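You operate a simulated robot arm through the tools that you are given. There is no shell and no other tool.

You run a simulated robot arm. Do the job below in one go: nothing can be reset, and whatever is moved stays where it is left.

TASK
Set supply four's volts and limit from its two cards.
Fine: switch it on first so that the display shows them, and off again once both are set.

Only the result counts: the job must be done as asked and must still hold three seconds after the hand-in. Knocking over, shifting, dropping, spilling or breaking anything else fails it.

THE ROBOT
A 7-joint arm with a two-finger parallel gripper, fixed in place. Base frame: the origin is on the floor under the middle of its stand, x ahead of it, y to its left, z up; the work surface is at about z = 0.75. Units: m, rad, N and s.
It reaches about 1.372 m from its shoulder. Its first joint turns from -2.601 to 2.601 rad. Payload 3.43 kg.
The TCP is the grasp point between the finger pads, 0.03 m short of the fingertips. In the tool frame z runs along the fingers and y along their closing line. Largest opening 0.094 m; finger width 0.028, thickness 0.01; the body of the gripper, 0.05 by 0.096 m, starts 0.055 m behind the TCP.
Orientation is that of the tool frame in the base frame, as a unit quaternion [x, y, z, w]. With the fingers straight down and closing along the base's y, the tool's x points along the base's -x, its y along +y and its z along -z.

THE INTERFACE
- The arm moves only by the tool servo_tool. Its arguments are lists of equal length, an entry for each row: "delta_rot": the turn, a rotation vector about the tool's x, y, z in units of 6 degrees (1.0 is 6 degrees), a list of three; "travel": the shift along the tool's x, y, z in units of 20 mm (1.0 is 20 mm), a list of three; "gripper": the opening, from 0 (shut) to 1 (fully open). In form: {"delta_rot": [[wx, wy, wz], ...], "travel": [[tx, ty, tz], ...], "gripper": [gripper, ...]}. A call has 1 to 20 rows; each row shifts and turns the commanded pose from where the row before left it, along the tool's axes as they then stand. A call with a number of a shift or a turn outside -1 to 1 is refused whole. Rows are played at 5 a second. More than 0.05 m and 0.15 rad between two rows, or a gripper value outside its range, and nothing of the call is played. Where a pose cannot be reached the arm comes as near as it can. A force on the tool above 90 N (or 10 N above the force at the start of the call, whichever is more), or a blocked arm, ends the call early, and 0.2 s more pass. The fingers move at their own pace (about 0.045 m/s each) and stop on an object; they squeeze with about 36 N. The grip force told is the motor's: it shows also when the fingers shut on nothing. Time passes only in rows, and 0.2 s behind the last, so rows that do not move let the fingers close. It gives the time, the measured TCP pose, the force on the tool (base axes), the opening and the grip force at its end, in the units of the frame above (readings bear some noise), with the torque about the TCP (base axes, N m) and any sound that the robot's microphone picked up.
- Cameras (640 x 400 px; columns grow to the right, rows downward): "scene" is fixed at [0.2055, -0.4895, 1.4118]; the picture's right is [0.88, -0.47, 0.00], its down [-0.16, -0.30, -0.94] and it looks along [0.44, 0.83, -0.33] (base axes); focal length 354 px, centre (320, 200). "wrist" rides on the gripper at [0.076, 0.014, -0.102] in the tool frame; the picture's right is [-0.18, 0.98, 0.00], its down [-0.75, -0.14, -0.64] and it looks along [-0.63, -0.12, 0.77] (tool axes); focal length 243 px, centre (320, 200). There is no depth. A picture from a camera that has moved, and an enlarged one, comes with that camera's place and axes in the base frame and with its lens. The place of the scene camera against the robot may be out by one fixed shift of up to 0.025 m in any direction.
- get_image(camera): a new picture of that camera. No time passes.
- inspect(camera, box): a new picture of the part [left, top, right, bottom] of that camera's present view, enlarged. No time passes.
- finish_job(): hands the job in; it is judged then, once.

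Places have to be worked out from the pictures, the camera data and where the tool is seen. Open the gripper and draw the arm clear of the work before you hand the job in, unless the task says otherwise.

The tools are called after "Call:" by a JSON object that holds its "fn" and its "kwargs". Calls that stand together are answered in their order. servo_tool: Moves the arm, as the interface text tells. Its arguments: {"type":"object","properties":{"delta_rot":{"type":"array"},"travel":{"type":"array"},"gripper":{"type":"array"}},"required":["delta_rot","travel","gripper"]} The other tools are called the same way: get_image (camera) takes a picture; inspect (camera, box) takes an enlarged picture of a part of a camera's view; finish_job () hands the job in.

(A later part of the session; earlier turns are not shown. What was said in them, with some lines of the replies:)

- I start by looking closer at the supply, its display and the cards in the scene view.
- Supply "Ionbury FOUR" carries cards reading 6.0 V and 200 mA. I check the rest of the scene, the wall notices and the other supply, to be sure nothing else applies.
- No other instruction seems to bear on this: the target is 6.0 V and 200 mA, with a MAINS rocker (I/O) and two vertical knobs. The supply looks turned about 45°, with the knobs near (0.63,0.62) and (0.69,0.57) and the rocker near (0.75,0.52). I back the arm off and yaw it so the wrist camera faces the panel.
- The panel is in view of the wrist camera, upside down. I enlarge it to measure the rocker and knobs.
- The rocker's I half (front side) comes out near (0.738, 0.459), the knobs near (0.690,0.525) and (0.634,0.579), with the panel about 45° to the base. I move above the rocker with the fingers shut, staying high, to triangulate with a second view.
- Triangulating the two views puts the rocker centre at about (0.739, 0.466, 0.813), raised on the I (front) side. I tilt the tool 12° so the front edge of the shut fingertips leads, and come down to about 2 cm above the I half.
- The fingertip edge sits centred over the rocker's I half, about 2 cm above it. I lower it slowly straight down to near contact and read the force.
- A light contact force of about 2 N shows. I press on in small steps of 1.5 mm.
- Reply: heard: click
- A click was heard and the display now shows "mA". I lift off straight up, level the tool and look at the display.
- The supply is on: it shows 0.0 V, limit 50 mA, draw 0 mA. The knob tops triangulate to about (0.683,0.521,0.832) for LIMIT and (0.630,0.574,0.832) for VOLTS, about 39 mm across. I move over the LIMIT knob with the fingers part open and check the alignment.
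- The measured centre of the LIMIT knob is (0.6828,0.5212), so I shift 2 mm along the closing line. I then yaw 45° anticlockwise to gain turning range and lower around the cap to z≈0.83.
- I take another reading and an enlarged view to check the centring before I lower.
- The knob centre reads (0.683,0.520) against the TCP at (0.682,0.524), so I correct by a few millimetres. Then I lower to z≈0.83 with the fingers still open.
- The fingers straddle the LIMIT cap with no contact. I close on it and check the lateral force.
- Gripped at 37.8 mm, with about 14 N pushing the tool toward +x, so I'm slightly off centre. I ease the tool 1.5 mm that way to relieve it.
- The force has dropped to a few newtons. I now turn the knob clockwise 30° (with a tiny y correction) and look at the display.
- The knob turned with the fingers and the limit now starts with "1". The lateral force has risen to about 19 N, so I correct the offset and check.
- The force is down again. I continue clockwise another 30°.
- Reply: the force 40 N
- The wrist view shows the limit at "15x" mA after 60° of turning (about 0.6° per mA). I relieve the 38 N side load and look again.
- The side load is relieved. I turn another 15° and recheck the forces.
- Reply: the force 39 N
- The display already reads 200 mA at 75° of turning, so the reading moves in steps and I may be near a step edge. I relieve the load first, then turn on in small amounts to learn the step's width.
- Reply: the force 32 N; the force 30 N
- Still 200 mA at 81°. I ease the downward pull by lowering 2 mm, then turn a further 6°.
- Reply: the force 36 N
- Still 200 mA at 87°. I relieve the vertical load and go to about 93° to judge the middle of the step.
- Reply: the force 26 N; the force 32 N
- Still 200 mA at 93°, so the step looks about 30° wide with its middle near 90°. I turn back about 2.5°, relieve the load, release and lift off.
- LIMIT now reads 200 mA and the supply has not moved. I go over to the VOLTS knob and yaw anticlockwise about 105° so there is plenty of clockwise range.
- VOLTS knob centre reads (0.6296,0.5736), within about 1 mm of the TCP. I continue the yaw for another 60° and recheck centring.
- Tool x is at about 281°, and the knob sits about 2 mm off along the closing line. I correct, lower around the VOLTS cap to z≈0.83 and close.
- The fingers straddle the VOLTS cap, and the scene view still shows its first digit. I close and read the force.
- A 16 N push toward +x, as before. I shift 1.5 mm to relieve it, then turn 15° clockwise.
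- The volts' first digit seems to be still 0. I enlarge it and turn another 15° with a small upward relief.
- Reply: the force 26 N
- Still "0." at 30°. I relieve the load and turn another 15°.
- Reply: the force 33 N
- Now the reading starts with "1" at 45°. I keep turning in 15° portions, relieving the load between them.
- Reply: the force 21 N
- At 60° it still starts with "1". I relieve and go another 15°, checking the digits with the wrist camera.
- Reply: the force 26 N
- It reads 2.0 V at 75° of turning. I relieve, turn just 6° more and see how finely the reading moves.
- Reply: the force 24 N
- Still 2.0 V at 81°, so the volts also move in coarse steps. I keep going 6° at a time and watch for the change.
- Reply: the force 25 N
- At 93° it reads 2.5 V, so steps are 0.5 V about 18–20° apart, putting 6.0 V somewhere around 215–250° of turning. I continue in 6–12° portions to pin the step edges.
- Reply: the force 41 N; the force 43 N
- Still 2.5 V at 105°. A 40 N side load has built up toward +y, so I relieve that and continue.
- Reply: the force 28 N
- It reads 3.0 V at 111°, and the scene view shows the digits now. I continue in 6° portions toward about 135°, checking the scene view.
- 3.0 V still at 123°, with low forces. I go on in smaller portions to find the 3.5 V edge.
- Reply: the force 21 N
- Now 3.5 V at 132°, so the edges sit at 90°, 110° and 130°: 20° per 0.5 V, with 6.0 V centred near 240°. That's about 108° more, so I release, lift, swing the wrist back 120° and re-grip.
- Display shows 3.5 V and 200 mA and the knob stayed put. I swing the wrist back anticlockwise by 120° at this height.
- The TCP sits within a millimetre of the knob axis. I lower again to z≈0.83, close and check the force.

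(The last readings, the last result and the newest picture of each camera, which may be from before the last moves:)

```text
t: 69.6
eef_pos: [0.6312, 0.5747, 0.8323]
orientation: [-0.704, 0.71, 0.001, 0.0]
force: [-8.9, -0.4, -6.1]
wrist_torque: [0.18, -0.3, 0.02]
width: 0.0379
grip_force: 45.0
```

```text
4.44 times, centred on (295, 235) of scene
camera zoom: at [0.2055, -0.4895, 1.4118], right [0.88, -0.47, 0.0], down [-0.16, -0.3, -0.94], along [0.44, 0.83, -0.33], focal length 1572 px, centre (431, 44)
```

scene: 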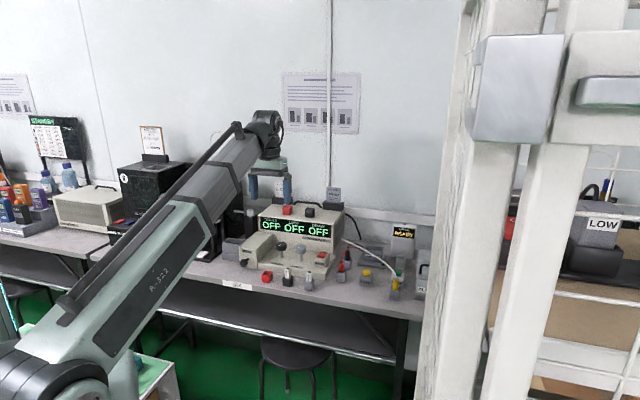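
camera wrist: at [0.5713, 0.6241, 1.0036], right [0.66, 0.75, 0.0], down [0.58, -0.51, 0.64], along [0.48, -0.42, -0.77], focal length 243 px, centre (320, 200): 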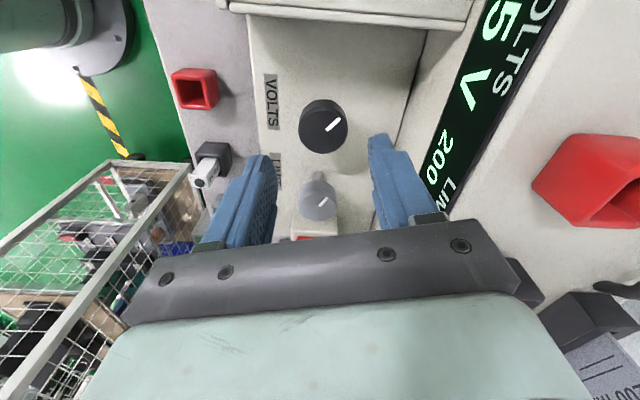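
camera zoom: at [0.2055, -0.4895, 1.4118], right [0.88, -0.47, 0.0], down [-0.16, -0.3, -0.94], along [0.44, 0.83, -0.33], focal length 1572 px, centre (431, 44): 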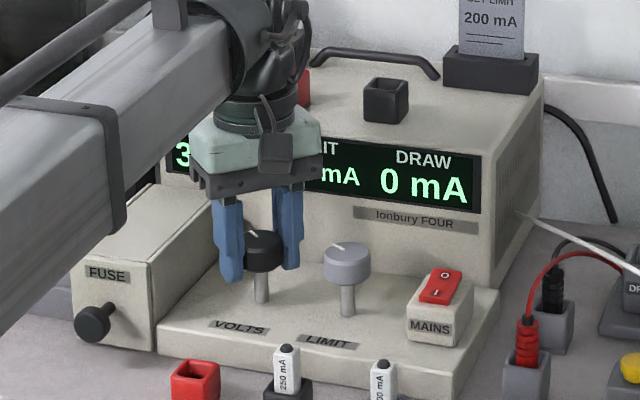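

Gripped with only about 9 N. I relieve it and turn clockwise 15°.

Call:
{"fn": "servo_tool", "kwargs": {"delta_rot": [[0, 0, 0], [0, 0, 0.5], [0, 0, 0.5], [0, 0, 0.5], [0, 0, 0.5], [0, 0, 0.5], [0, 0, 0]], "travel": [[0, 0.045, 0.01], [0, 0, 0], [0, 0, 0], [0, 0, 0], [0, 0, 0], [0, 0, 0], [0, 0, 0]], "gripper": [0.35, 0.35, 0.35, 0.35, 0.35, 0.35, 0.35]}}

Call:
{"fn": "inspect", "kwargs": {"camera": "scene", "box": [230, 190, 360, 280]}}

```text
t: 71.2
eef_pos: [0.6315, 0.5756, 0.8318]
orientation: [-0.604, 0.797, -0.001, 0.004]
force: [30.6, 15.2, 28.8]
wrist_torque: [0.25, 0.32, 0.03]
width: 0.0381
grip_force: 45.3
```

```text
4.44 times, centred on (295, 235) of scene
camera zoom: at [0.2055, -0.4895, 1.4118], right [0.88, -0.47, 0.0], down [-0.16, -0.3, -0.94], along [0.44, 0.83, -0.33], focal length 1572 px, centre (431, 44)
```

zoom: 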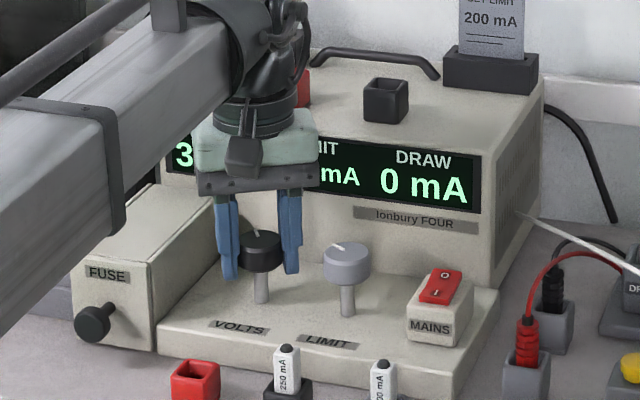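

The load has risen to about 45 N, so I relieve it before continuing.

Call:
{"fn": "servo_tool", "kwargs": {"delta_rot": [[0, 0, 0], [0, 0, 0]], "travel": [[-0.1, -0.12, -0.06], [0, 0, 0]], "gripper": [0.35, 0.35]}}

Call:
{"fn": "servo_tool", "kwargs": {"delta_rot": [[0, 0, 0.5], [0, 0, 0.5], [0, 0, 0.5], [0, 0, 0]], "travel": [[0, 0, 0], [0, 0, 0], [0, 0, 0], [0, 0, 0]], "gripper": [0.35, 0.35, 0.35, 0.35]}}

Call:
{"fn": "inspect", "kwargs": {"camera": "scene", "box": [230, 190, 360, 280]}}

```text
t: 71.8
eef_pos: [0.6311, 0.5749, 0.8317]
orientation: [-0.604, 0.797, -0.001, -0.001]
force: [10.2, 1.1, 0.6]
wrist_torque: [1.1, -0.97, 0.0]
width: 0.0377
grip_force: 45.3
```

```text
t: 72.8
eef_pos: [0.6315, 0.5741, 0.831]
orientation: [-0.541, 0.841, 0.0, -0.001]
force: [-4.5, -10.3, -24.1]
wrist_torque: [0.46, -0.47, 0.0]
width: 0.0378
grip_force: 45.0
```

```text
4.44 times, centred on (295, 235) of scene
camera zoom: at [0.2055, -0.4895, 1.4118], right [0.88, -0.47, 0.0], down [-0.16, -0.3, -0.94], along [0.44, 0.83, -0.33], focal length 1572 px, centre (431, 44)
```

zoom: 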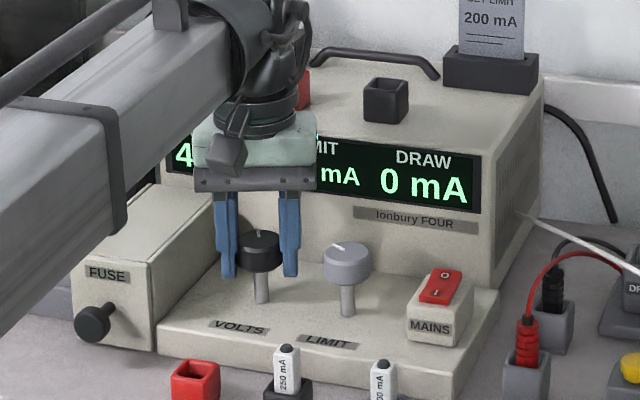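

It now shows "4.", as expected at about 156° of knob angle. I relieve and turn 12° more.

Call:
{"fn": "servo_tool", "kwargs": {"delta_rot": [[0, 0, 0], [0, 0, 0.5], [0, 0, 0.5], [0, 0, 0.5], [0, 0, 0.5], [0, 0, 0]], "travel": [[0.055, 0, 0.045], [0, 0, 0], [0, 0, 0], [0, 0, 0], [0, 0, 0], [0, 0, 0]], "gripper": [0.35, 0.35, 0.35, 0.35, 0.35, 0.35]}}

Call:
{"fn": "inspect", "kwargs": {"camera": "scene", "box": [230, 190, 360, 280]}}

```text
t: 74.2
eef_pos: [0.6294, 0.5733, 0.8322]
orientation: [-0.449, 0.894, 0.0, 0.0]
force: [-3.8, -11.6, -13.2]
wrist_torque: [0.17, 0.54, 0.0]
width: 0.0376
grip_force: 45.2
```

```text
4.44 times, centred on (295, 235) of scene
camera zoom: at [0.2055, -0.4895, 1.4118], right [0.88, -0.47, 0.0], down [-0.16, -0.3, -0.94], along [0.44, 0.83, -0.33], focal length 1572 px, centre (431, 44)
```

zoom: 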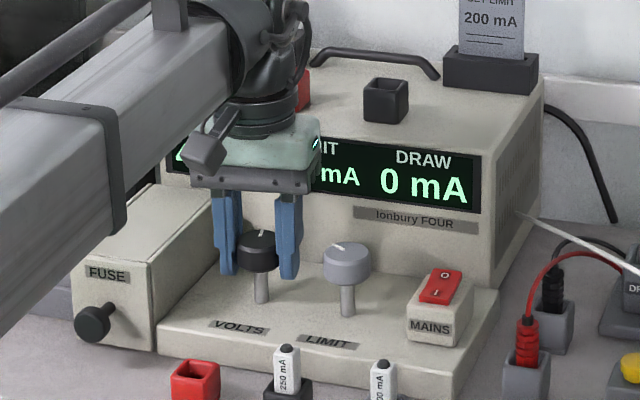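

About 168° of knob angle now. I relieve and turn another 12°.

Call:
{"fn": "servo_tool", "kwargs": {"delta_rot": [[0, 0, 0], [0, 0, 0.5], [0, 0, 0.5], [0, 0, 0.5], [0, 0, 0.5], [0, 0, 0]], "travel": [[0.05, -0.02, 0.03], [0, 0, 0], [0, 0, 0], [0, 0, 0], [0, 0, 0], [0, 0, 0]], "gripper": [0.35, 0.35, 0.35, 0.35, 0.35, 0.35]}}

Call:
{"fn": "get_image", "kwargs": {"camera": "wrist"}}

```text
t: 75.6
eef_pos: [0.63, 0.5746, 0.8306]
orientation: [-0.354, 0.935, 0.0, 0.0]
force: [-8.1, -4.5, 12.6]
wrist_torque: [-0.77, 0.76, -0.02]
width: 0.0373
grip_force: 45.3
```

```text
taken
camera wrist: at [0.5647, 0.5349, 0.9341], right [-0.51, 0.86, 0.0], down [0.66, 0.39, 0.64], along [0.55, 0.33, -0.77], focal length 243 px, centre (320, 200)
```

wrist: 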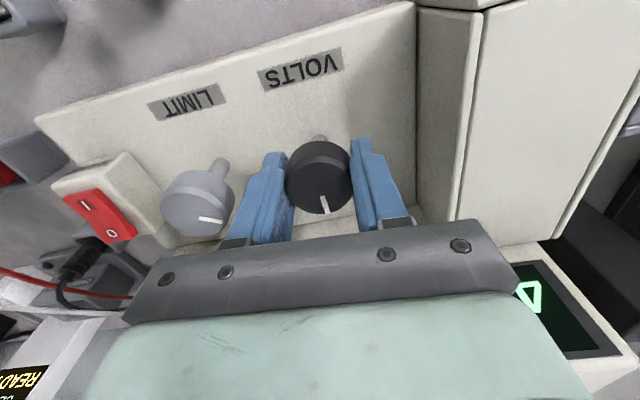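

About 180° now, still "4.". I relieve and go on 12°.

Call:
{"fn": "servo_tool", "kwargs": {"delta_rot": [[0, 0, 0], [0, 0, 0.5], [0, 0, 0.5], [0, 0, 0.5], [0, 0, 0.5], [0, 0, 0]], "travel": [[0.035, 0.01, -0.03], [0, 0, 0], [0, 0, 0], [0, 0, 0], [0, 0, 0], [0, 0, 0]], "gripper": [0.35, 0.35, 0.35, 0.35, 0.35, 0.35]}}

Call:
{"fn": "inspect", "kwargs": {"camera": "wrist", "box": [240, 120, 640, 370]}}

```text
t: 77.0
eef_pos: [0.6315, 0.5736, 0.8313]
orientation: [-0.254, 0.967, 0.0, 0.001]
force: [2.4, 8.3, 2.9]
wrist_torque: [-0.92, 0.78, 0.0]
width: 0.0378
grip_force: 45.1
```

```text
1.60 times, centred on (440, 245) of wrist
camera zoom: at [0.5578, 0.5495, 0.934], right [-0.32, 0.95, 0.0], down [0.73, 0.25, 0.64], along [0.61, 0.21, -0.77], focal length 388 px, centre (128, 128)
```

zoom: 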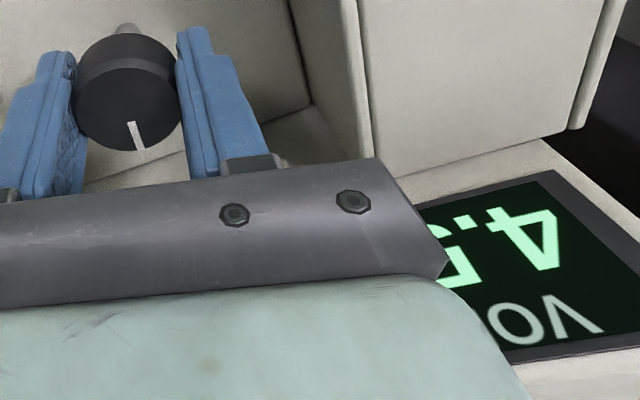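

It shows 4.5 V at about 192° nominal, right near the step edge. Forces are low, so I turn another 12°.

Call:
{"fn": "servo_tool", "kwargs": {"delta_rot": [[0, 0, 0], [0, 0, 0.5], [0, 0, 0.5], [0, 0, 0.5], [0, 0, 0.5], [0, 0, 0]], "travel": [[-0.025, 0.03, 0], [0, 0, 0], [0, 0, 0], [0, 0, 0], [0, 0, 0], [0, 0, 0]], "gripper": [0.35, 0.35, 0.35, 0.35, 0.35, 0.35]}}

Call:
{"fn": "inspect", "kwargs": {"camera": "wrist", "box": [240, 120, 640, 370]}}

```text
t: 78.4
eef_pos: [0.6311, 0.5741, 0.831]
orientation: [-0.15, 0.989, 0.001, 0.0]
force: [-0.4, 12.9, 0.1]
wrist_torque: [-0.07, -1.13, 0.03]
width: 0.0374
grip_force: 45.2
```

```text
1.60 times, centred on (440, 245) of wrist
camera zoom: at [0.5543, 0.5654, 0.9341], right [-0.12, 0.99, 0.0], down [0.76, 0.09, 0.64], along [0.64, 0.08, -0.77], focal length 388 px, centre (128, 128)
```

zoom: 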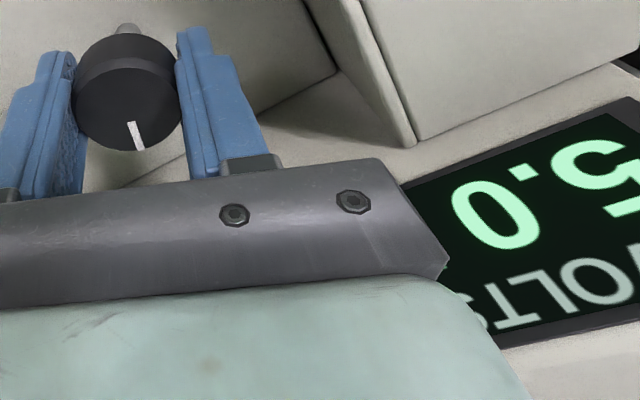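

5.0 V now. I relieve and turn another 12°.

Call:
{"fn": "servo_tool", "kwargs": {"delta_rot": [[0, 0, 0], [0, 0, 0.5], [0, 0, 0.5], [0, 0, 0.5], [0, 0, 0.5], [0, 0, 0]], "travel": [[-0.015, 0.06, 0], [0, 0, 0], [0, 0, 0], [0, 0, 0], [0, 0, 0], [0, 0, 0]], "gripper": [0.35, 0.35, 0.35, 0.35, 0.35, 0.35]}}

Call:
{"fn": "inspect", "kwargs": {"camera": "wrist", "box": [240, 120, 640, 370]}}

Call:
{"fn": "inspect", "kwargs": {"camera": "scene", "box": [230, 190, 360, 280]}}

```text
t: 79.8
eef_pos: [0.6303, 0.5743, 0.831]
orientation: [-0.047, 0.999, 0.0, 0.0]
force: [2.9, 3.1, -0.5]
wrist_torque: [0.17, 0.63, 0.03]
width: 0.0377
grip_force: 45.0
```

```text
1.60 times, centred on (440, 245) of wrist
camera zoom: at [0.5542, 0.5817, 0.9341], right [0.09, 1.0, 0.0], down [0.76, -0.07, 0.64], along [0.64, -0.06, -0.77], focal length 388 px, centre (128, 128)
```

zoom: 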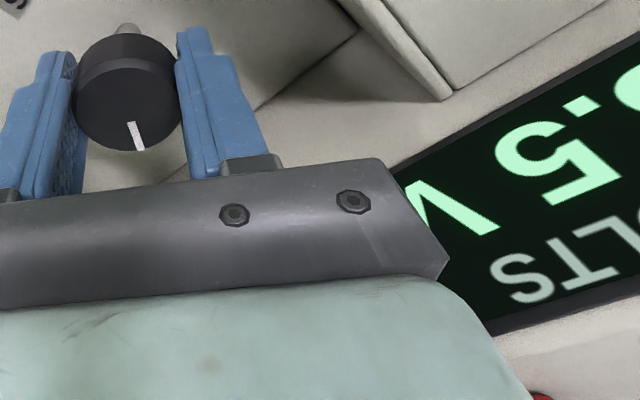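

```text
4.44 times, centred on (295, 235) of scene
camera zoom: at [0.2055, -0.4895, 1.4118], right [0.88, -0.47, 0.0], down [-0.16, -0.3, -0.94], along [0.44, 0.83, -0.33], focal length 1572 px, centre (431, 44)
```

zoom: 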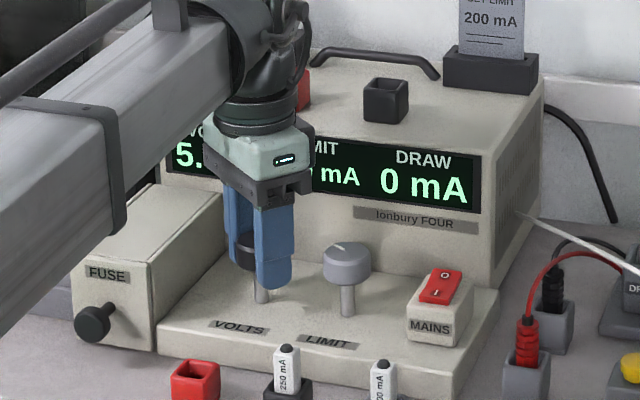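

5.5 V now with very low forces. I turn another 12° and then approach the 6.0 V edge in smaller steps.

Call:
{"fn": "servo_tool", "kwargs": {"delta_rot": [[0, 0, 0.5], [0, 0, 0.5], [0, 0, 0.5], [0, 0, 0.3], [0, 0, 0]], "travel": [[0, 0, 0], [0, 0, 0], [0, 0, 0], [0, 0, 0], [0, 0, 0]], "gripper": [0.35, 0.35, 0.35, 0.35, 0.35]}}

Call:
{"fn": "inspect", "kwargs": {"camera": "scene", "box": [230, 190, 360, 280]}}

```text
t: 81.0
eef_pos: [0.6312, 0.5742, 0.8307]
orientation: [0.047, 0.999, 0.0, 0.0]
force: [2.3, 1.3, -3.6]
wrist_torque: [0.51, 0.62, 0.02]
width: 0.0378
grip_force: 45.2
```

```text
4.44 times, centred on (295, 235) of scene
camera zoom: at [0.2055, -0.4895, 1.4118], right [0.88, -0.47, 0.0], down [-0.16, -0.3, -0.94], along [0.44, 0.83, -0.33], focal length 1572 px, centre (431, 44)
```

zoom: 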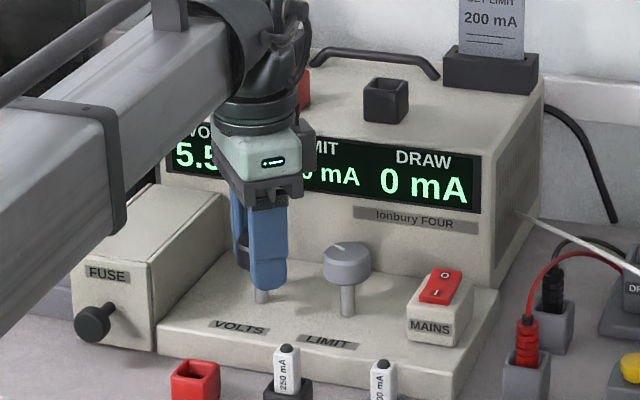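

Still 5.5 V at about 227° nominal, as expected. I step by 3–4° to catch the change to 6.0 V.

Call:
{"fn": "servo_tool", "kwargs": {"delta_rot": [[0, 0, 0.5], [0, 0, 0]], "travel": [[0, 0, 0], [0, 0, 0]], "gripper": [0.35, 0.35]}}

Call:
{"fn": "inspect", "kwargs": {"camera": "scene", "box": [255, 205, 315, 245]}}

Call:
{"fn": "servo_tool", "kwargs": {"delta_rot": [[0, 0, 0.5], [0, 0, 0]], "travel": [[0, 0, 0], [0, 0, 0]], "gripper": [0.35, 0.35]}}

Call:
{"fn": "inspect", "kwargs": {"camera": "scene", "box": [255, 205, 315, 245]}}

```text
t: 81.6
eef_pos: [0.6307, 0.5741, 0.8313]
orientation: [0.073, 0.997, -0.001, 0.001]
force: [-0.2, -4.2, -4.0]
wrist_torque: [0.87, 0.13, -0.05]
width: 0.0377
grip_force: 44.7
```

```text
10.00 times, centred on (285, 225) of scene
camera zoom: at [0.2055, -0.4895, 1.4118], right [0.88, -0.47, 0.0], down [-0.16, -0.3, -0.94], along [0.44, 0.83, -0.33], focal length 3536 px, centre (670, -50)
```

zoom: 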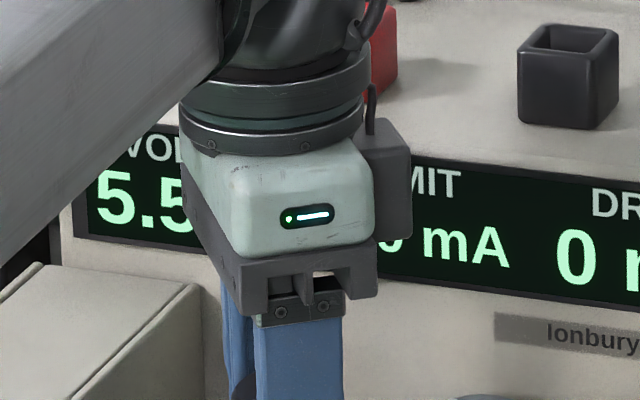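

```text
t: 82.2
eef_pos: [0.6309, 0.575, 0.832]
orientation: [0.101, 0.995, -0.001, 0.0]
force: [-4.5, -14.1, -3.2]
wrist_torque: [0.51, -0.05, -0.01]
width: 0.0374
grip_force: 45.3
```

```text
10.00 times, centred on (285, 225) of scene
camera zoom: at [0.2055, -0.4895, 1.4118], right [0.88, -0.47, 0.0], down [-0.16, -0.3, -0.94], along [0.44, 0.83, -0.33], focal length 3536 px, centre (670, -50)
```

zoom: 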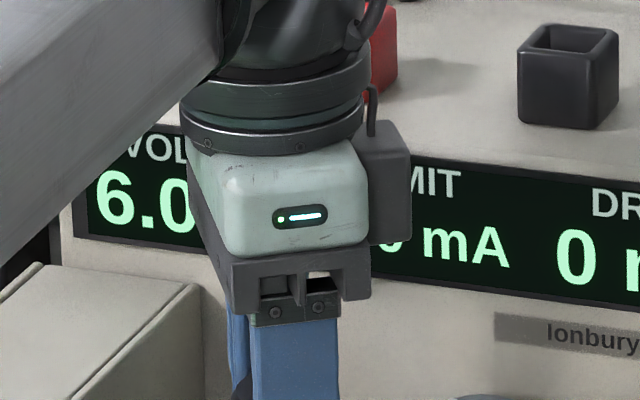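

6.0 V appears, with the edge at about 231°. I relieve the side load and turn about 8.5° further to sit in the middle of the 6.0 V step.

Call:
{"fn": "servo_tool", "kwargs": {"delta_rot": [[0, 0, 0], [0, 0, 0.5], [0, 0, 0.5], [0, 0, 0.4], [0, 0, 0]], "travel": [[0, -0.06, 0], [0, 0, 0], [0, 0, 0], [0, 0, 0], [0, 0, 0]], "gripper": [0.35, 0.35, 0.35, 0.35, 0.35]}}

Call:
{"fn": "inspect", "kwargs": {"camera": "scene", "box": [255, 205, 315, 245]}}

```text
t: 83.4
eef_pos: [0.6312, 0.5738, 0.8309]
orientation: [0.171, 0.985, 0.0, 0.0]
force: [-7.4, -2.0, -2.3]
wrist_torque: [-0.42, -0.75, -0.03]
width: 0.038
grip_force: 45.0
```

```text
10.00 times, centred on (285, 225) of scene
camera zoom: at [0.2055, -0.4895, 1.4118], right [0.88, -0.47, 0.0], down [-0.16, -0.3, -0.94], along [0.44, 0.83, -0.33], focal length 3536 px, centre (670, -50)
```

zoom: 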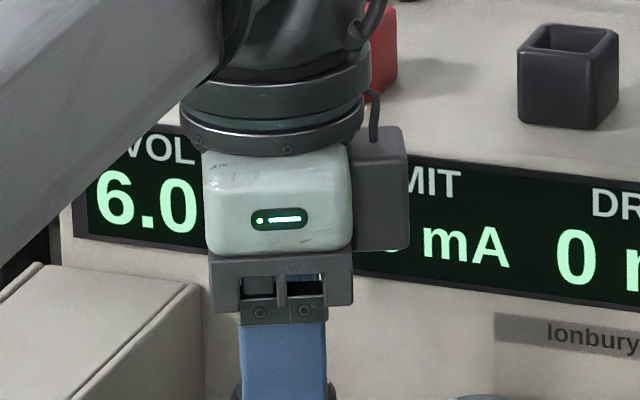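

6.0 V holds mid-step with low forces. I release, lift off and check both readings and the knob pointers.

Call:
{"fn": "servo_tool", "kwargs": {"delta_rot": [[0, 0, 0], [0, 0, 0], [0, 0, 0], [0, 0, 0], [0, 0, 0], [0, 0, 0], [0, 0, 0], [0, 0, 0]], "travel": [[0, 0, 0], [0, 0, 0], [0, 0, 0], [0, 0, -0.5], [0, 0, -1], [0, 0, -1], [0, 0, -1], [0, 0, 0]], "gripper": [0.62, 0.62, 0.62, 0.62, 0.62, 0.62, 0.62, 0.62]}}

Call:
{"fn": "get_image", "kwargs": {"camera": "wrist"}}

Call:
{"fn": "inspect", "kwargs": {"camera": "wrist", "box": [240, 60, 480, 210]}}

Call:
{"fn": "inspect", "kwargs": {"camera": "scene", "box": [230, 190, 360, 280]}}

```text
t: 85.2
eef_pos: [0.6318, 0.5749, 0.9022]
orientation: [0.173, 0.985, 0.0, 0.0]
force: [-0.8, -0.3, 0.2]
wrist_torque: [0.0, 0.05, -0.01]
width: 0.0583
grip_force: 0.0
```

```text
taken
camera wrist: at [0.564, 0.6142, 1.0037], right [0.51, 0.86, 0.0], down [0.66, -0.39, 0.64], along [0.55, -0.33, -0.77], focal length 243 px, centre (320, 200)
```

wrist: 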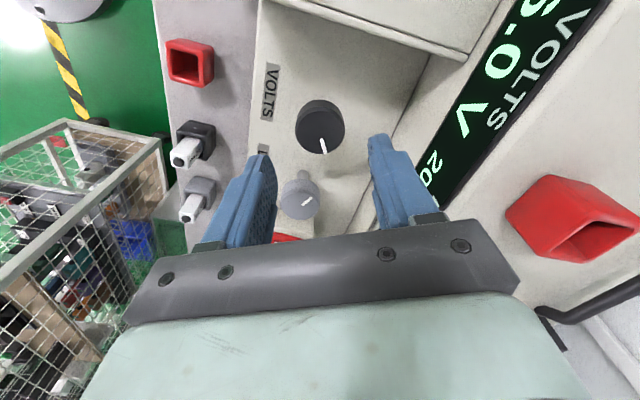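

```text
2.67 times, centred on (360, 135) of wrist
camera zoom: at [0.564, 0.6142, 1.0037], right [0.51, 0.86, 0.0], down [0.66, -0.39, 0.64], along [0.55, -0.33, -0.77], focal length 647 px, centre (213, 373)
```

zoom: 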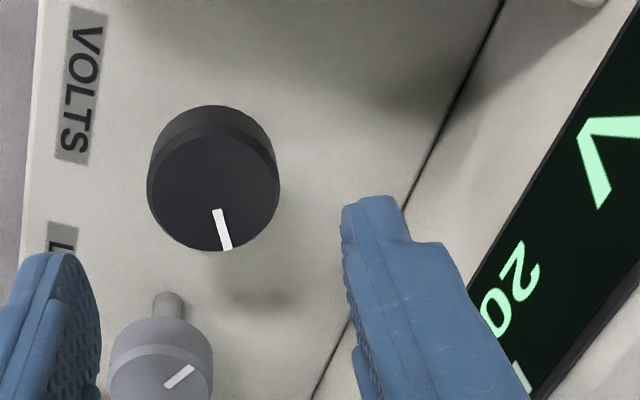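

```text
4.44 times, centred on (295, 235) of scene
camera zoom: at [0.2055, -0.4895, 1.4118], right [0.88, -0.47, 0.0], down [-0.16, -0.3, -0.94], along [0.44, 0.83, -0.33], focal length 1572 px, centre (431, 44)
```

zoom: 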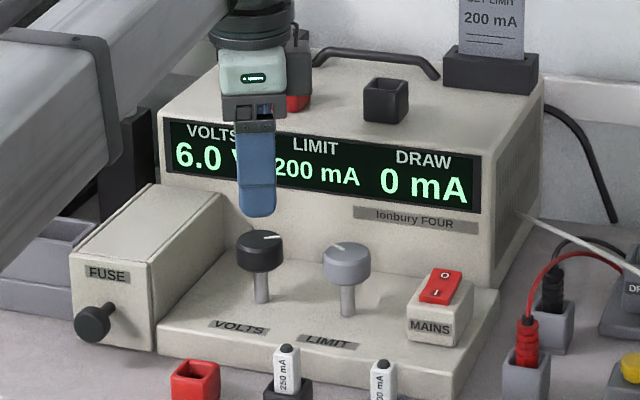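

Both settings show: 6.0 V and 200 mA. Now to switch off I shut the fingers, yaw back to face the panel and move over the rocker's O (rear) half, staying high.

Call:
{"fn": "servo_tool", "kwargs": {"delta_rot": [[0, 0, -1], [0, 0, -1], [0, 0, -1], [0, 0, -1], [0, 0, -1], [0, 0, -1], [0, 0, -1], [0, 0, -1], [0, 0, -1], [0, 0, -1], [0, 0, -0.9], [0, 0, 0]], "travel": [[0, 0, -0.5], [0, 0, -0.5], [0, 0, 0], [0, 0, 0], [0, 0, 0], [0, 0, 0], [0, 0, 0], [0, 0, 0], [0, 0, 0], [0, 0, 0], [0, 0, 0], [0, 0, 0]], "gripper": [0.62, 0.62, 0.4, 0.2, 0, 0, 0, 0, 0, 0, 0, 0]}}

Call:
{"fn": "servo_tool", "kwargs": {"delta_rot": [[0, 0, 0], [0, 0, 0], [0, 0, 0], [0, 0, 0], [0, 0, 0], [0, 0, 0], [0, 0, 0], [0, 0, 0], [0, 0, 0]], "travel": [[-0.018, -0.956, 0], [-0.018, -0.956, 0], [-0.018, -0.956, 0], [-0.018, -0.956, 0], [-0.018, -0.956, 0], [-0.018, -0.956, 0], [-0.018, -0.956, 0], [-0.018, -0.956, 0], [0, 0, 0]], "gripper": [0, 0, 0, 0, 0, 0, 0, 0, 0]}}

Call:
{"fn": "get_image", "kwargs": {"camera": "wrist"}}

Call:
{"fn": "inspect", "kwargs": {"camera": "wrist", "box": [230, 60, 470, 210]}}

Call:
{"fn": "inspect", "kwargs": {"camera": "scene", "box": [240, 190, 370, 280]}}

```text
t: 87.8
eef_pos: [0.6294, 0.5718, 0.9216]
orientation: [-0.389, 0.921, 0.0, 0.0]
force: [0.3, 0.2, 0.3]
wrist_torque: [0.01, 0.01, -0.01]
width: 0.0
grip_force: 33.3
```

```text
t: 89.8
eef_pos: [0.7438, 0.47, 0.9222]
orientation: [-0.387, 0.922, 0.0, 0.0]
force: [0.4, -1.4, 0.5]
wrist_torque: [0.01, 0.0, 0.03]
width: 0.0002
grip_force: 32.6
```

```text
taken
camera wrist: at [0.6795, 0.4268, 1.0244], right [-0.57, 0.82, 0.0], down [0.63, 0.44, 0.64], along [0.53, 0.37, -0.77], focal length 243 px, centre (320, 200)
```

wrist: 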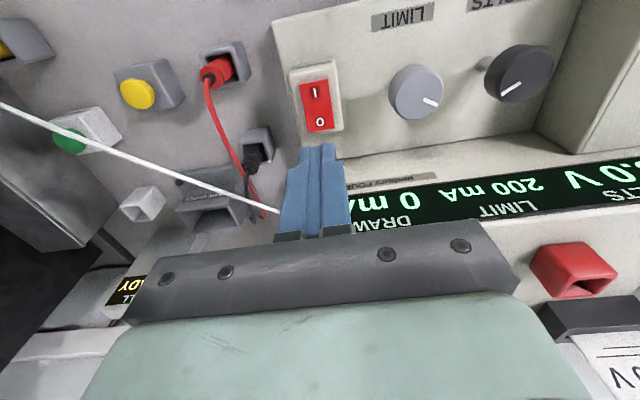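

```text
2.67 times, centred on (350, 135) of wrist
camera zoom: at [0.6795, 0.4268, 1.0244], right [-0.57, 0.82, 0.0], down [0.63, 0.44, 0.64], along [0.53, 0.37, -0.77], focal length 647 px, centre (240, 373)
```

zoom: 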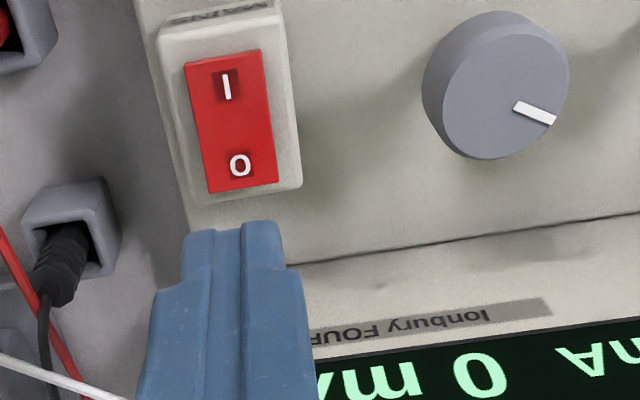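

```text
4.44 times, centred on (305, 235) of scene
camera zoom: at [0.2055, -0.4895, 1.4118], right [0.88, -0.47, 0.0], down [-0.16, -0.3, -0.94], along [0.44, 0.83, -0.33], focal length 1572 px, centre (387, 44)
```

zoom: 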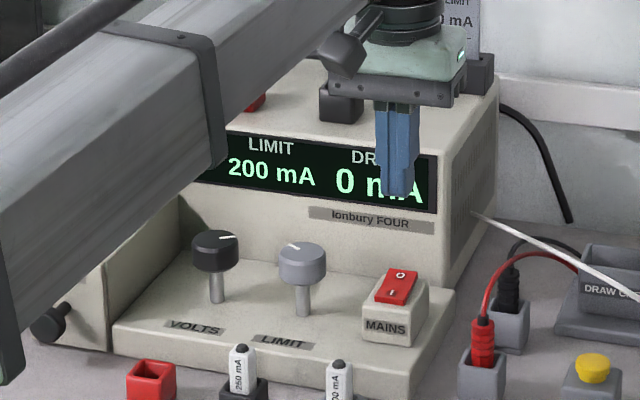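

The rocker measures at (0.739, 0.466), and the TCP is over its rear half. I tilt 12° the other way so the rear fingertip edge leads, and lower to about 5 mm above the O side.

Call:
{"fn": "servo_tool", "kwargs": {"delta_rot": [[0, 1, 0], [0, 1, 0], [0, 0, 0], [0, 0, 0], [0, 0, 0], [0, 0, 0], [0, 0, 0]], "travel": [[0, 0, 0], [0, 0, 0], [-0.165, 0, 0.775], [-0.165, 0, 0.775], [-0.165, 0, 0.775], [-0.165, 0, 0.775], [0, 0, 0]], "gripper": [0, 0, 0, 0, 0, 0, 0]}}

Call:
{"fn": "inspect", "kwargs": {"camera": "wrist", "box": [230, 60, 470, 210]}}

Call:
{"fn": "inspect", "kwargs": {"camera": "scene", "box": [270, 200, 370, 275]}}

```text
t: 91.4
eef_pos: [0.7413, 0.4714, 0.8576]
orientation: [-0.385, 0.917, -0.04, -0.097]
force: [1.0, 0.5, -0.5]
wrist_torque: [0.0, -0.01, -0.03]
width: 0.0
grip_force: 33.0
```

```text
2.67 times, centred on (350, 135) of wrist
camera zoom: at [0.6947, 0.4423, 0.9739], right [-0.58, 0.82, -0.04], down [0.71, 0.52, 0.47], along [0.41, 0.24, -0.88], focal length 647 px, centre (240, 373)
```

zoom: 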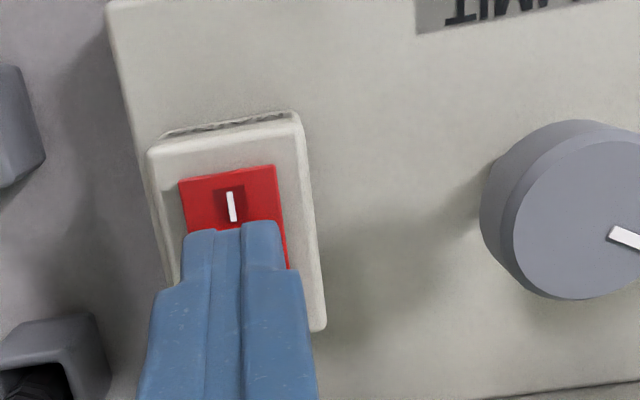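

```text
5.33 times, centred on (320, 238) of scene
camera zoom: at [0.2055, -0.4895, 1.4118], right [0.88, -0.47, 0.0], down [-0.16, -0.3, -0.94], along [0.44, 0.83, -0.33], focal length 1886 px, centre (320, 0)
```

zoom: 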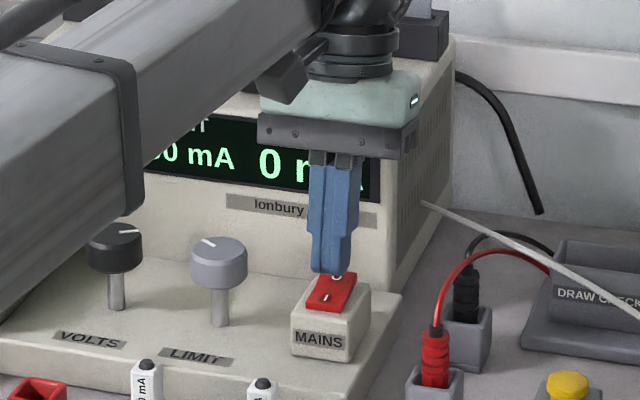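

The finger is over the O half with about 5 mm to go, roughly 2 mm off to the left. I shift that back and press down in small steps.

Call:
{"fn": "servo_tool", "kwargs": {"delta_rot": [[0, 0, 0], [0, 0, 0], [0, 0, 0], [0, 0, 0]], "travel": [[0, -0.08, 0], [-0.0312, 0, 0.147], [-0.0312, 0, 0.147], [0, 0, 0]], "gripper": [0, 0, 0, 0]}}

Call:
{"fn": "inspect", "kwargs": {"camera": "scene", "box": [270, 200, 370, 275]}}

```text
t: 92.4
eef_pos: [0.7425, 0.468, 0.8517]
orientation: [-0.385, 0.917, -0.041, -0.097]
force: [-1.2, 0.6, 2.2]
wrist_torque: [0.01, -0.02, 0.03]
width: 0.0
grip_force: 32.6
```

```text
5.33 times, centred on (320, 238) of scene
camera zoom: at [0.2055, -0.4895, 1.4118], right [0.88, -0.47, 0.0], down [-0.16, -0.3, -0.94], along [0.44, 0.83, -0.33], focal length 1886 px, centre (320, 0)
```

zoom: 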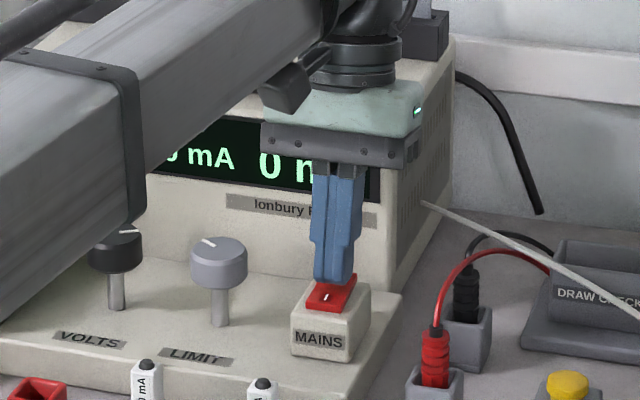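

First contact shows, about 2 N. I press on in 1.5 mm steps until it clicks.

Call:
{"fn": "servo_tool", "kwargs": {"delta_rot": [[0, 0, 0], [0, 0, 0], [0, 0, 0]], "travel": [[-0.0156, 0, 0.0734], [-0.0156, 0, 0.0734], [0, 0, 0]], "gripper": [0, 0, 0]}}

Call:
{"fn": "inspect", "kwargs": {"camera": "scene", "box": [270, 200, 370, 275]}}

```text
t: 93.2
eef_pos: [0.7415, 0.4681, 0.8498]
orientation: [-0.385, 0.917, -0.04, -0.097]
force: [-0.3, -0.1, -0.5]
wrist_torque: [-0.03, -0.02, -0.01]
width: 0.0
grip_force: 32.5
heard: click
```

```text
5.33 times, centred on (320, 238) of scene
camera zoom: at [0.2055, -0.4895, 1.4118], right [0.88, -0.47, 0.0], down [-0.16, -0.3, -0.94], along [0.44, 0.83, -0.33], focal length 1886 px, centre (320, 0)
```

zoom: 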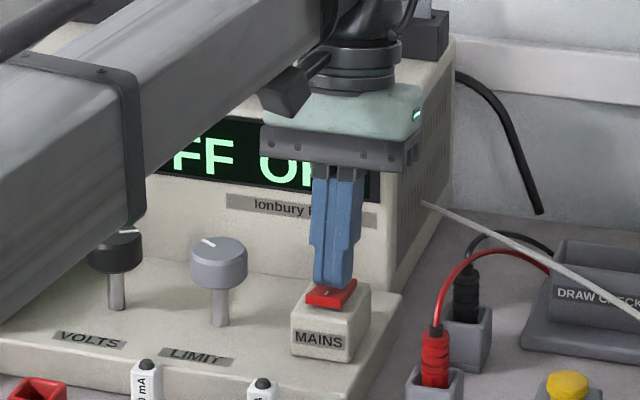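

It clicked and the display shows OFF. I lift straight up, level the tool, draw back toward the robot and open the gripper.

Call:
{"fn": "servo_tool", "kwargs": {"delta_rot": [[0, 0, 0], [0, 0, 0], [0, 0, 0], [0, 0, 0], [0, 0, 0], [0, 0, 0], [0, -1, 0], [0, -1, 0], [0, 0, 0], [0, 0, 0], [0, 0, 0], [0, 0, 0], [0, 0, 0], [0, 0, 0], [0, 0, 0], [0, 0, 0], [0, 0, 0]], "travel": [[0.208, 0, -0.978], [0.208, 0, -0.978], [0.208, 0, -0.978], [0.208, 0, -0.978], [0.208, 0, -0.978], [0.208, 0, -0.978], [0, 0, 0], [0, 0, 0], [0.8, 0, -0.8], [0.8, 0, -0.8], [0.8, 0, -0.8], [0.8, 0, -0.8], [0.8, 0, -0.8], [0.8, 0, -0.8], [0.8, 0, -0.8], [0.8, 0, -0.8], [0, 0, 0]], "gripper": [0, 0, 0, 0, 0, 0, 0, 0, 0, 0, 0.5, 1, 1, 1, 1, 1, 1]}}

Call:
{"fn": "get_image", "kwargs": {"camera": "wrist"}}

Call:
{"fn": "inspect", "kwargs": {"camera": "scene", "box": [220, 170, 440, 308]}}

Call:
{"fn": "get_image", "kwargs": {"camera": "scene"}}

```text
t: 96.8
eef_pos: [0.6538, 0.3766, 1.0978]
orientation: [-0.388, 0.922, 0.0, 0.001]
force: [0.0, -0.7, 0.1]
wrist_torque: [-0.03, 0.01, -0.01]
width: 0.0943
grip_force: 0.1
```

```text
taken
camera wrist: at [0.5922, 0.3321, 1.2013], right [-0.57, 0.82, 0.0], down [0.63, 0.44, 0.64], along [0.53, 0.37, -0.77], focal length 243 px, centre (320, 200)
```

wrist: 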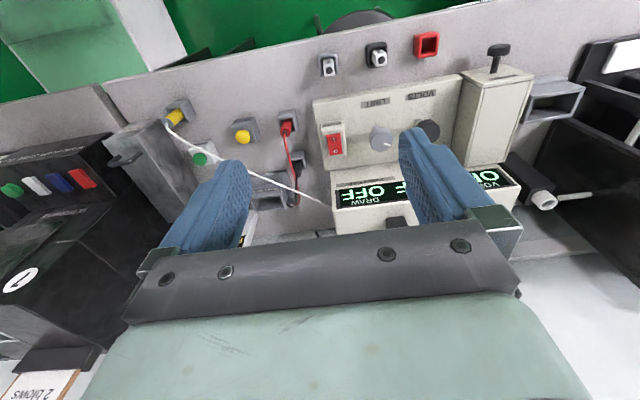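

```text
2.90 times, centred on (330, 239) of scene
camera zoom: at [0.2055, -0.4895, 1.4118], right [0.88, -0.47, 0.0], down [-0.16, -0.3, -0.94], along [0.44, 0.83, -0.33], focal length 1025 px, centre (291, 87)
```

zoom: 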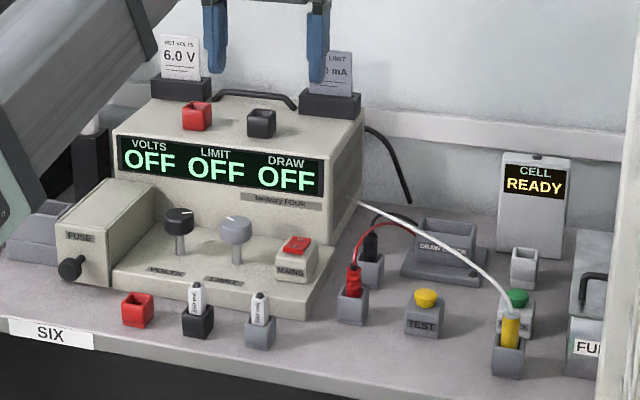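

```text
taken
```

scene: 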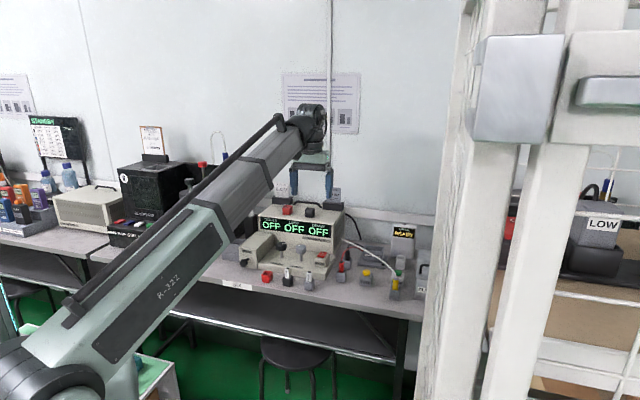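

All three displays read OFF. The knobs were last seen at 6.0 V and 200 mA and haven't been touched since, nothing else has moved, and the arm is clear with the gripper open. I hand the job in.

Call:
{"fn": "finish_job", "kwargs": {}}

```text
The job is handed in.
```

Supply four is set to 6.0 V and 200 mA, as its two cards say, and is switched off again.

- **Settings:** after I let go of each knob, the display read 6.0 V and 200 mA. Each knob sits about mid-step, so a small nudge should not change the reading.
- **Power:** I pressed MAINS on before setting the knobs. After the final press, all three displays showed OFF.
- **Surroundings:** the last pictures show nothing else on the bench moved. The arm is drawn back with the gripper open.

The job is handed in; I have not been given the judged result.
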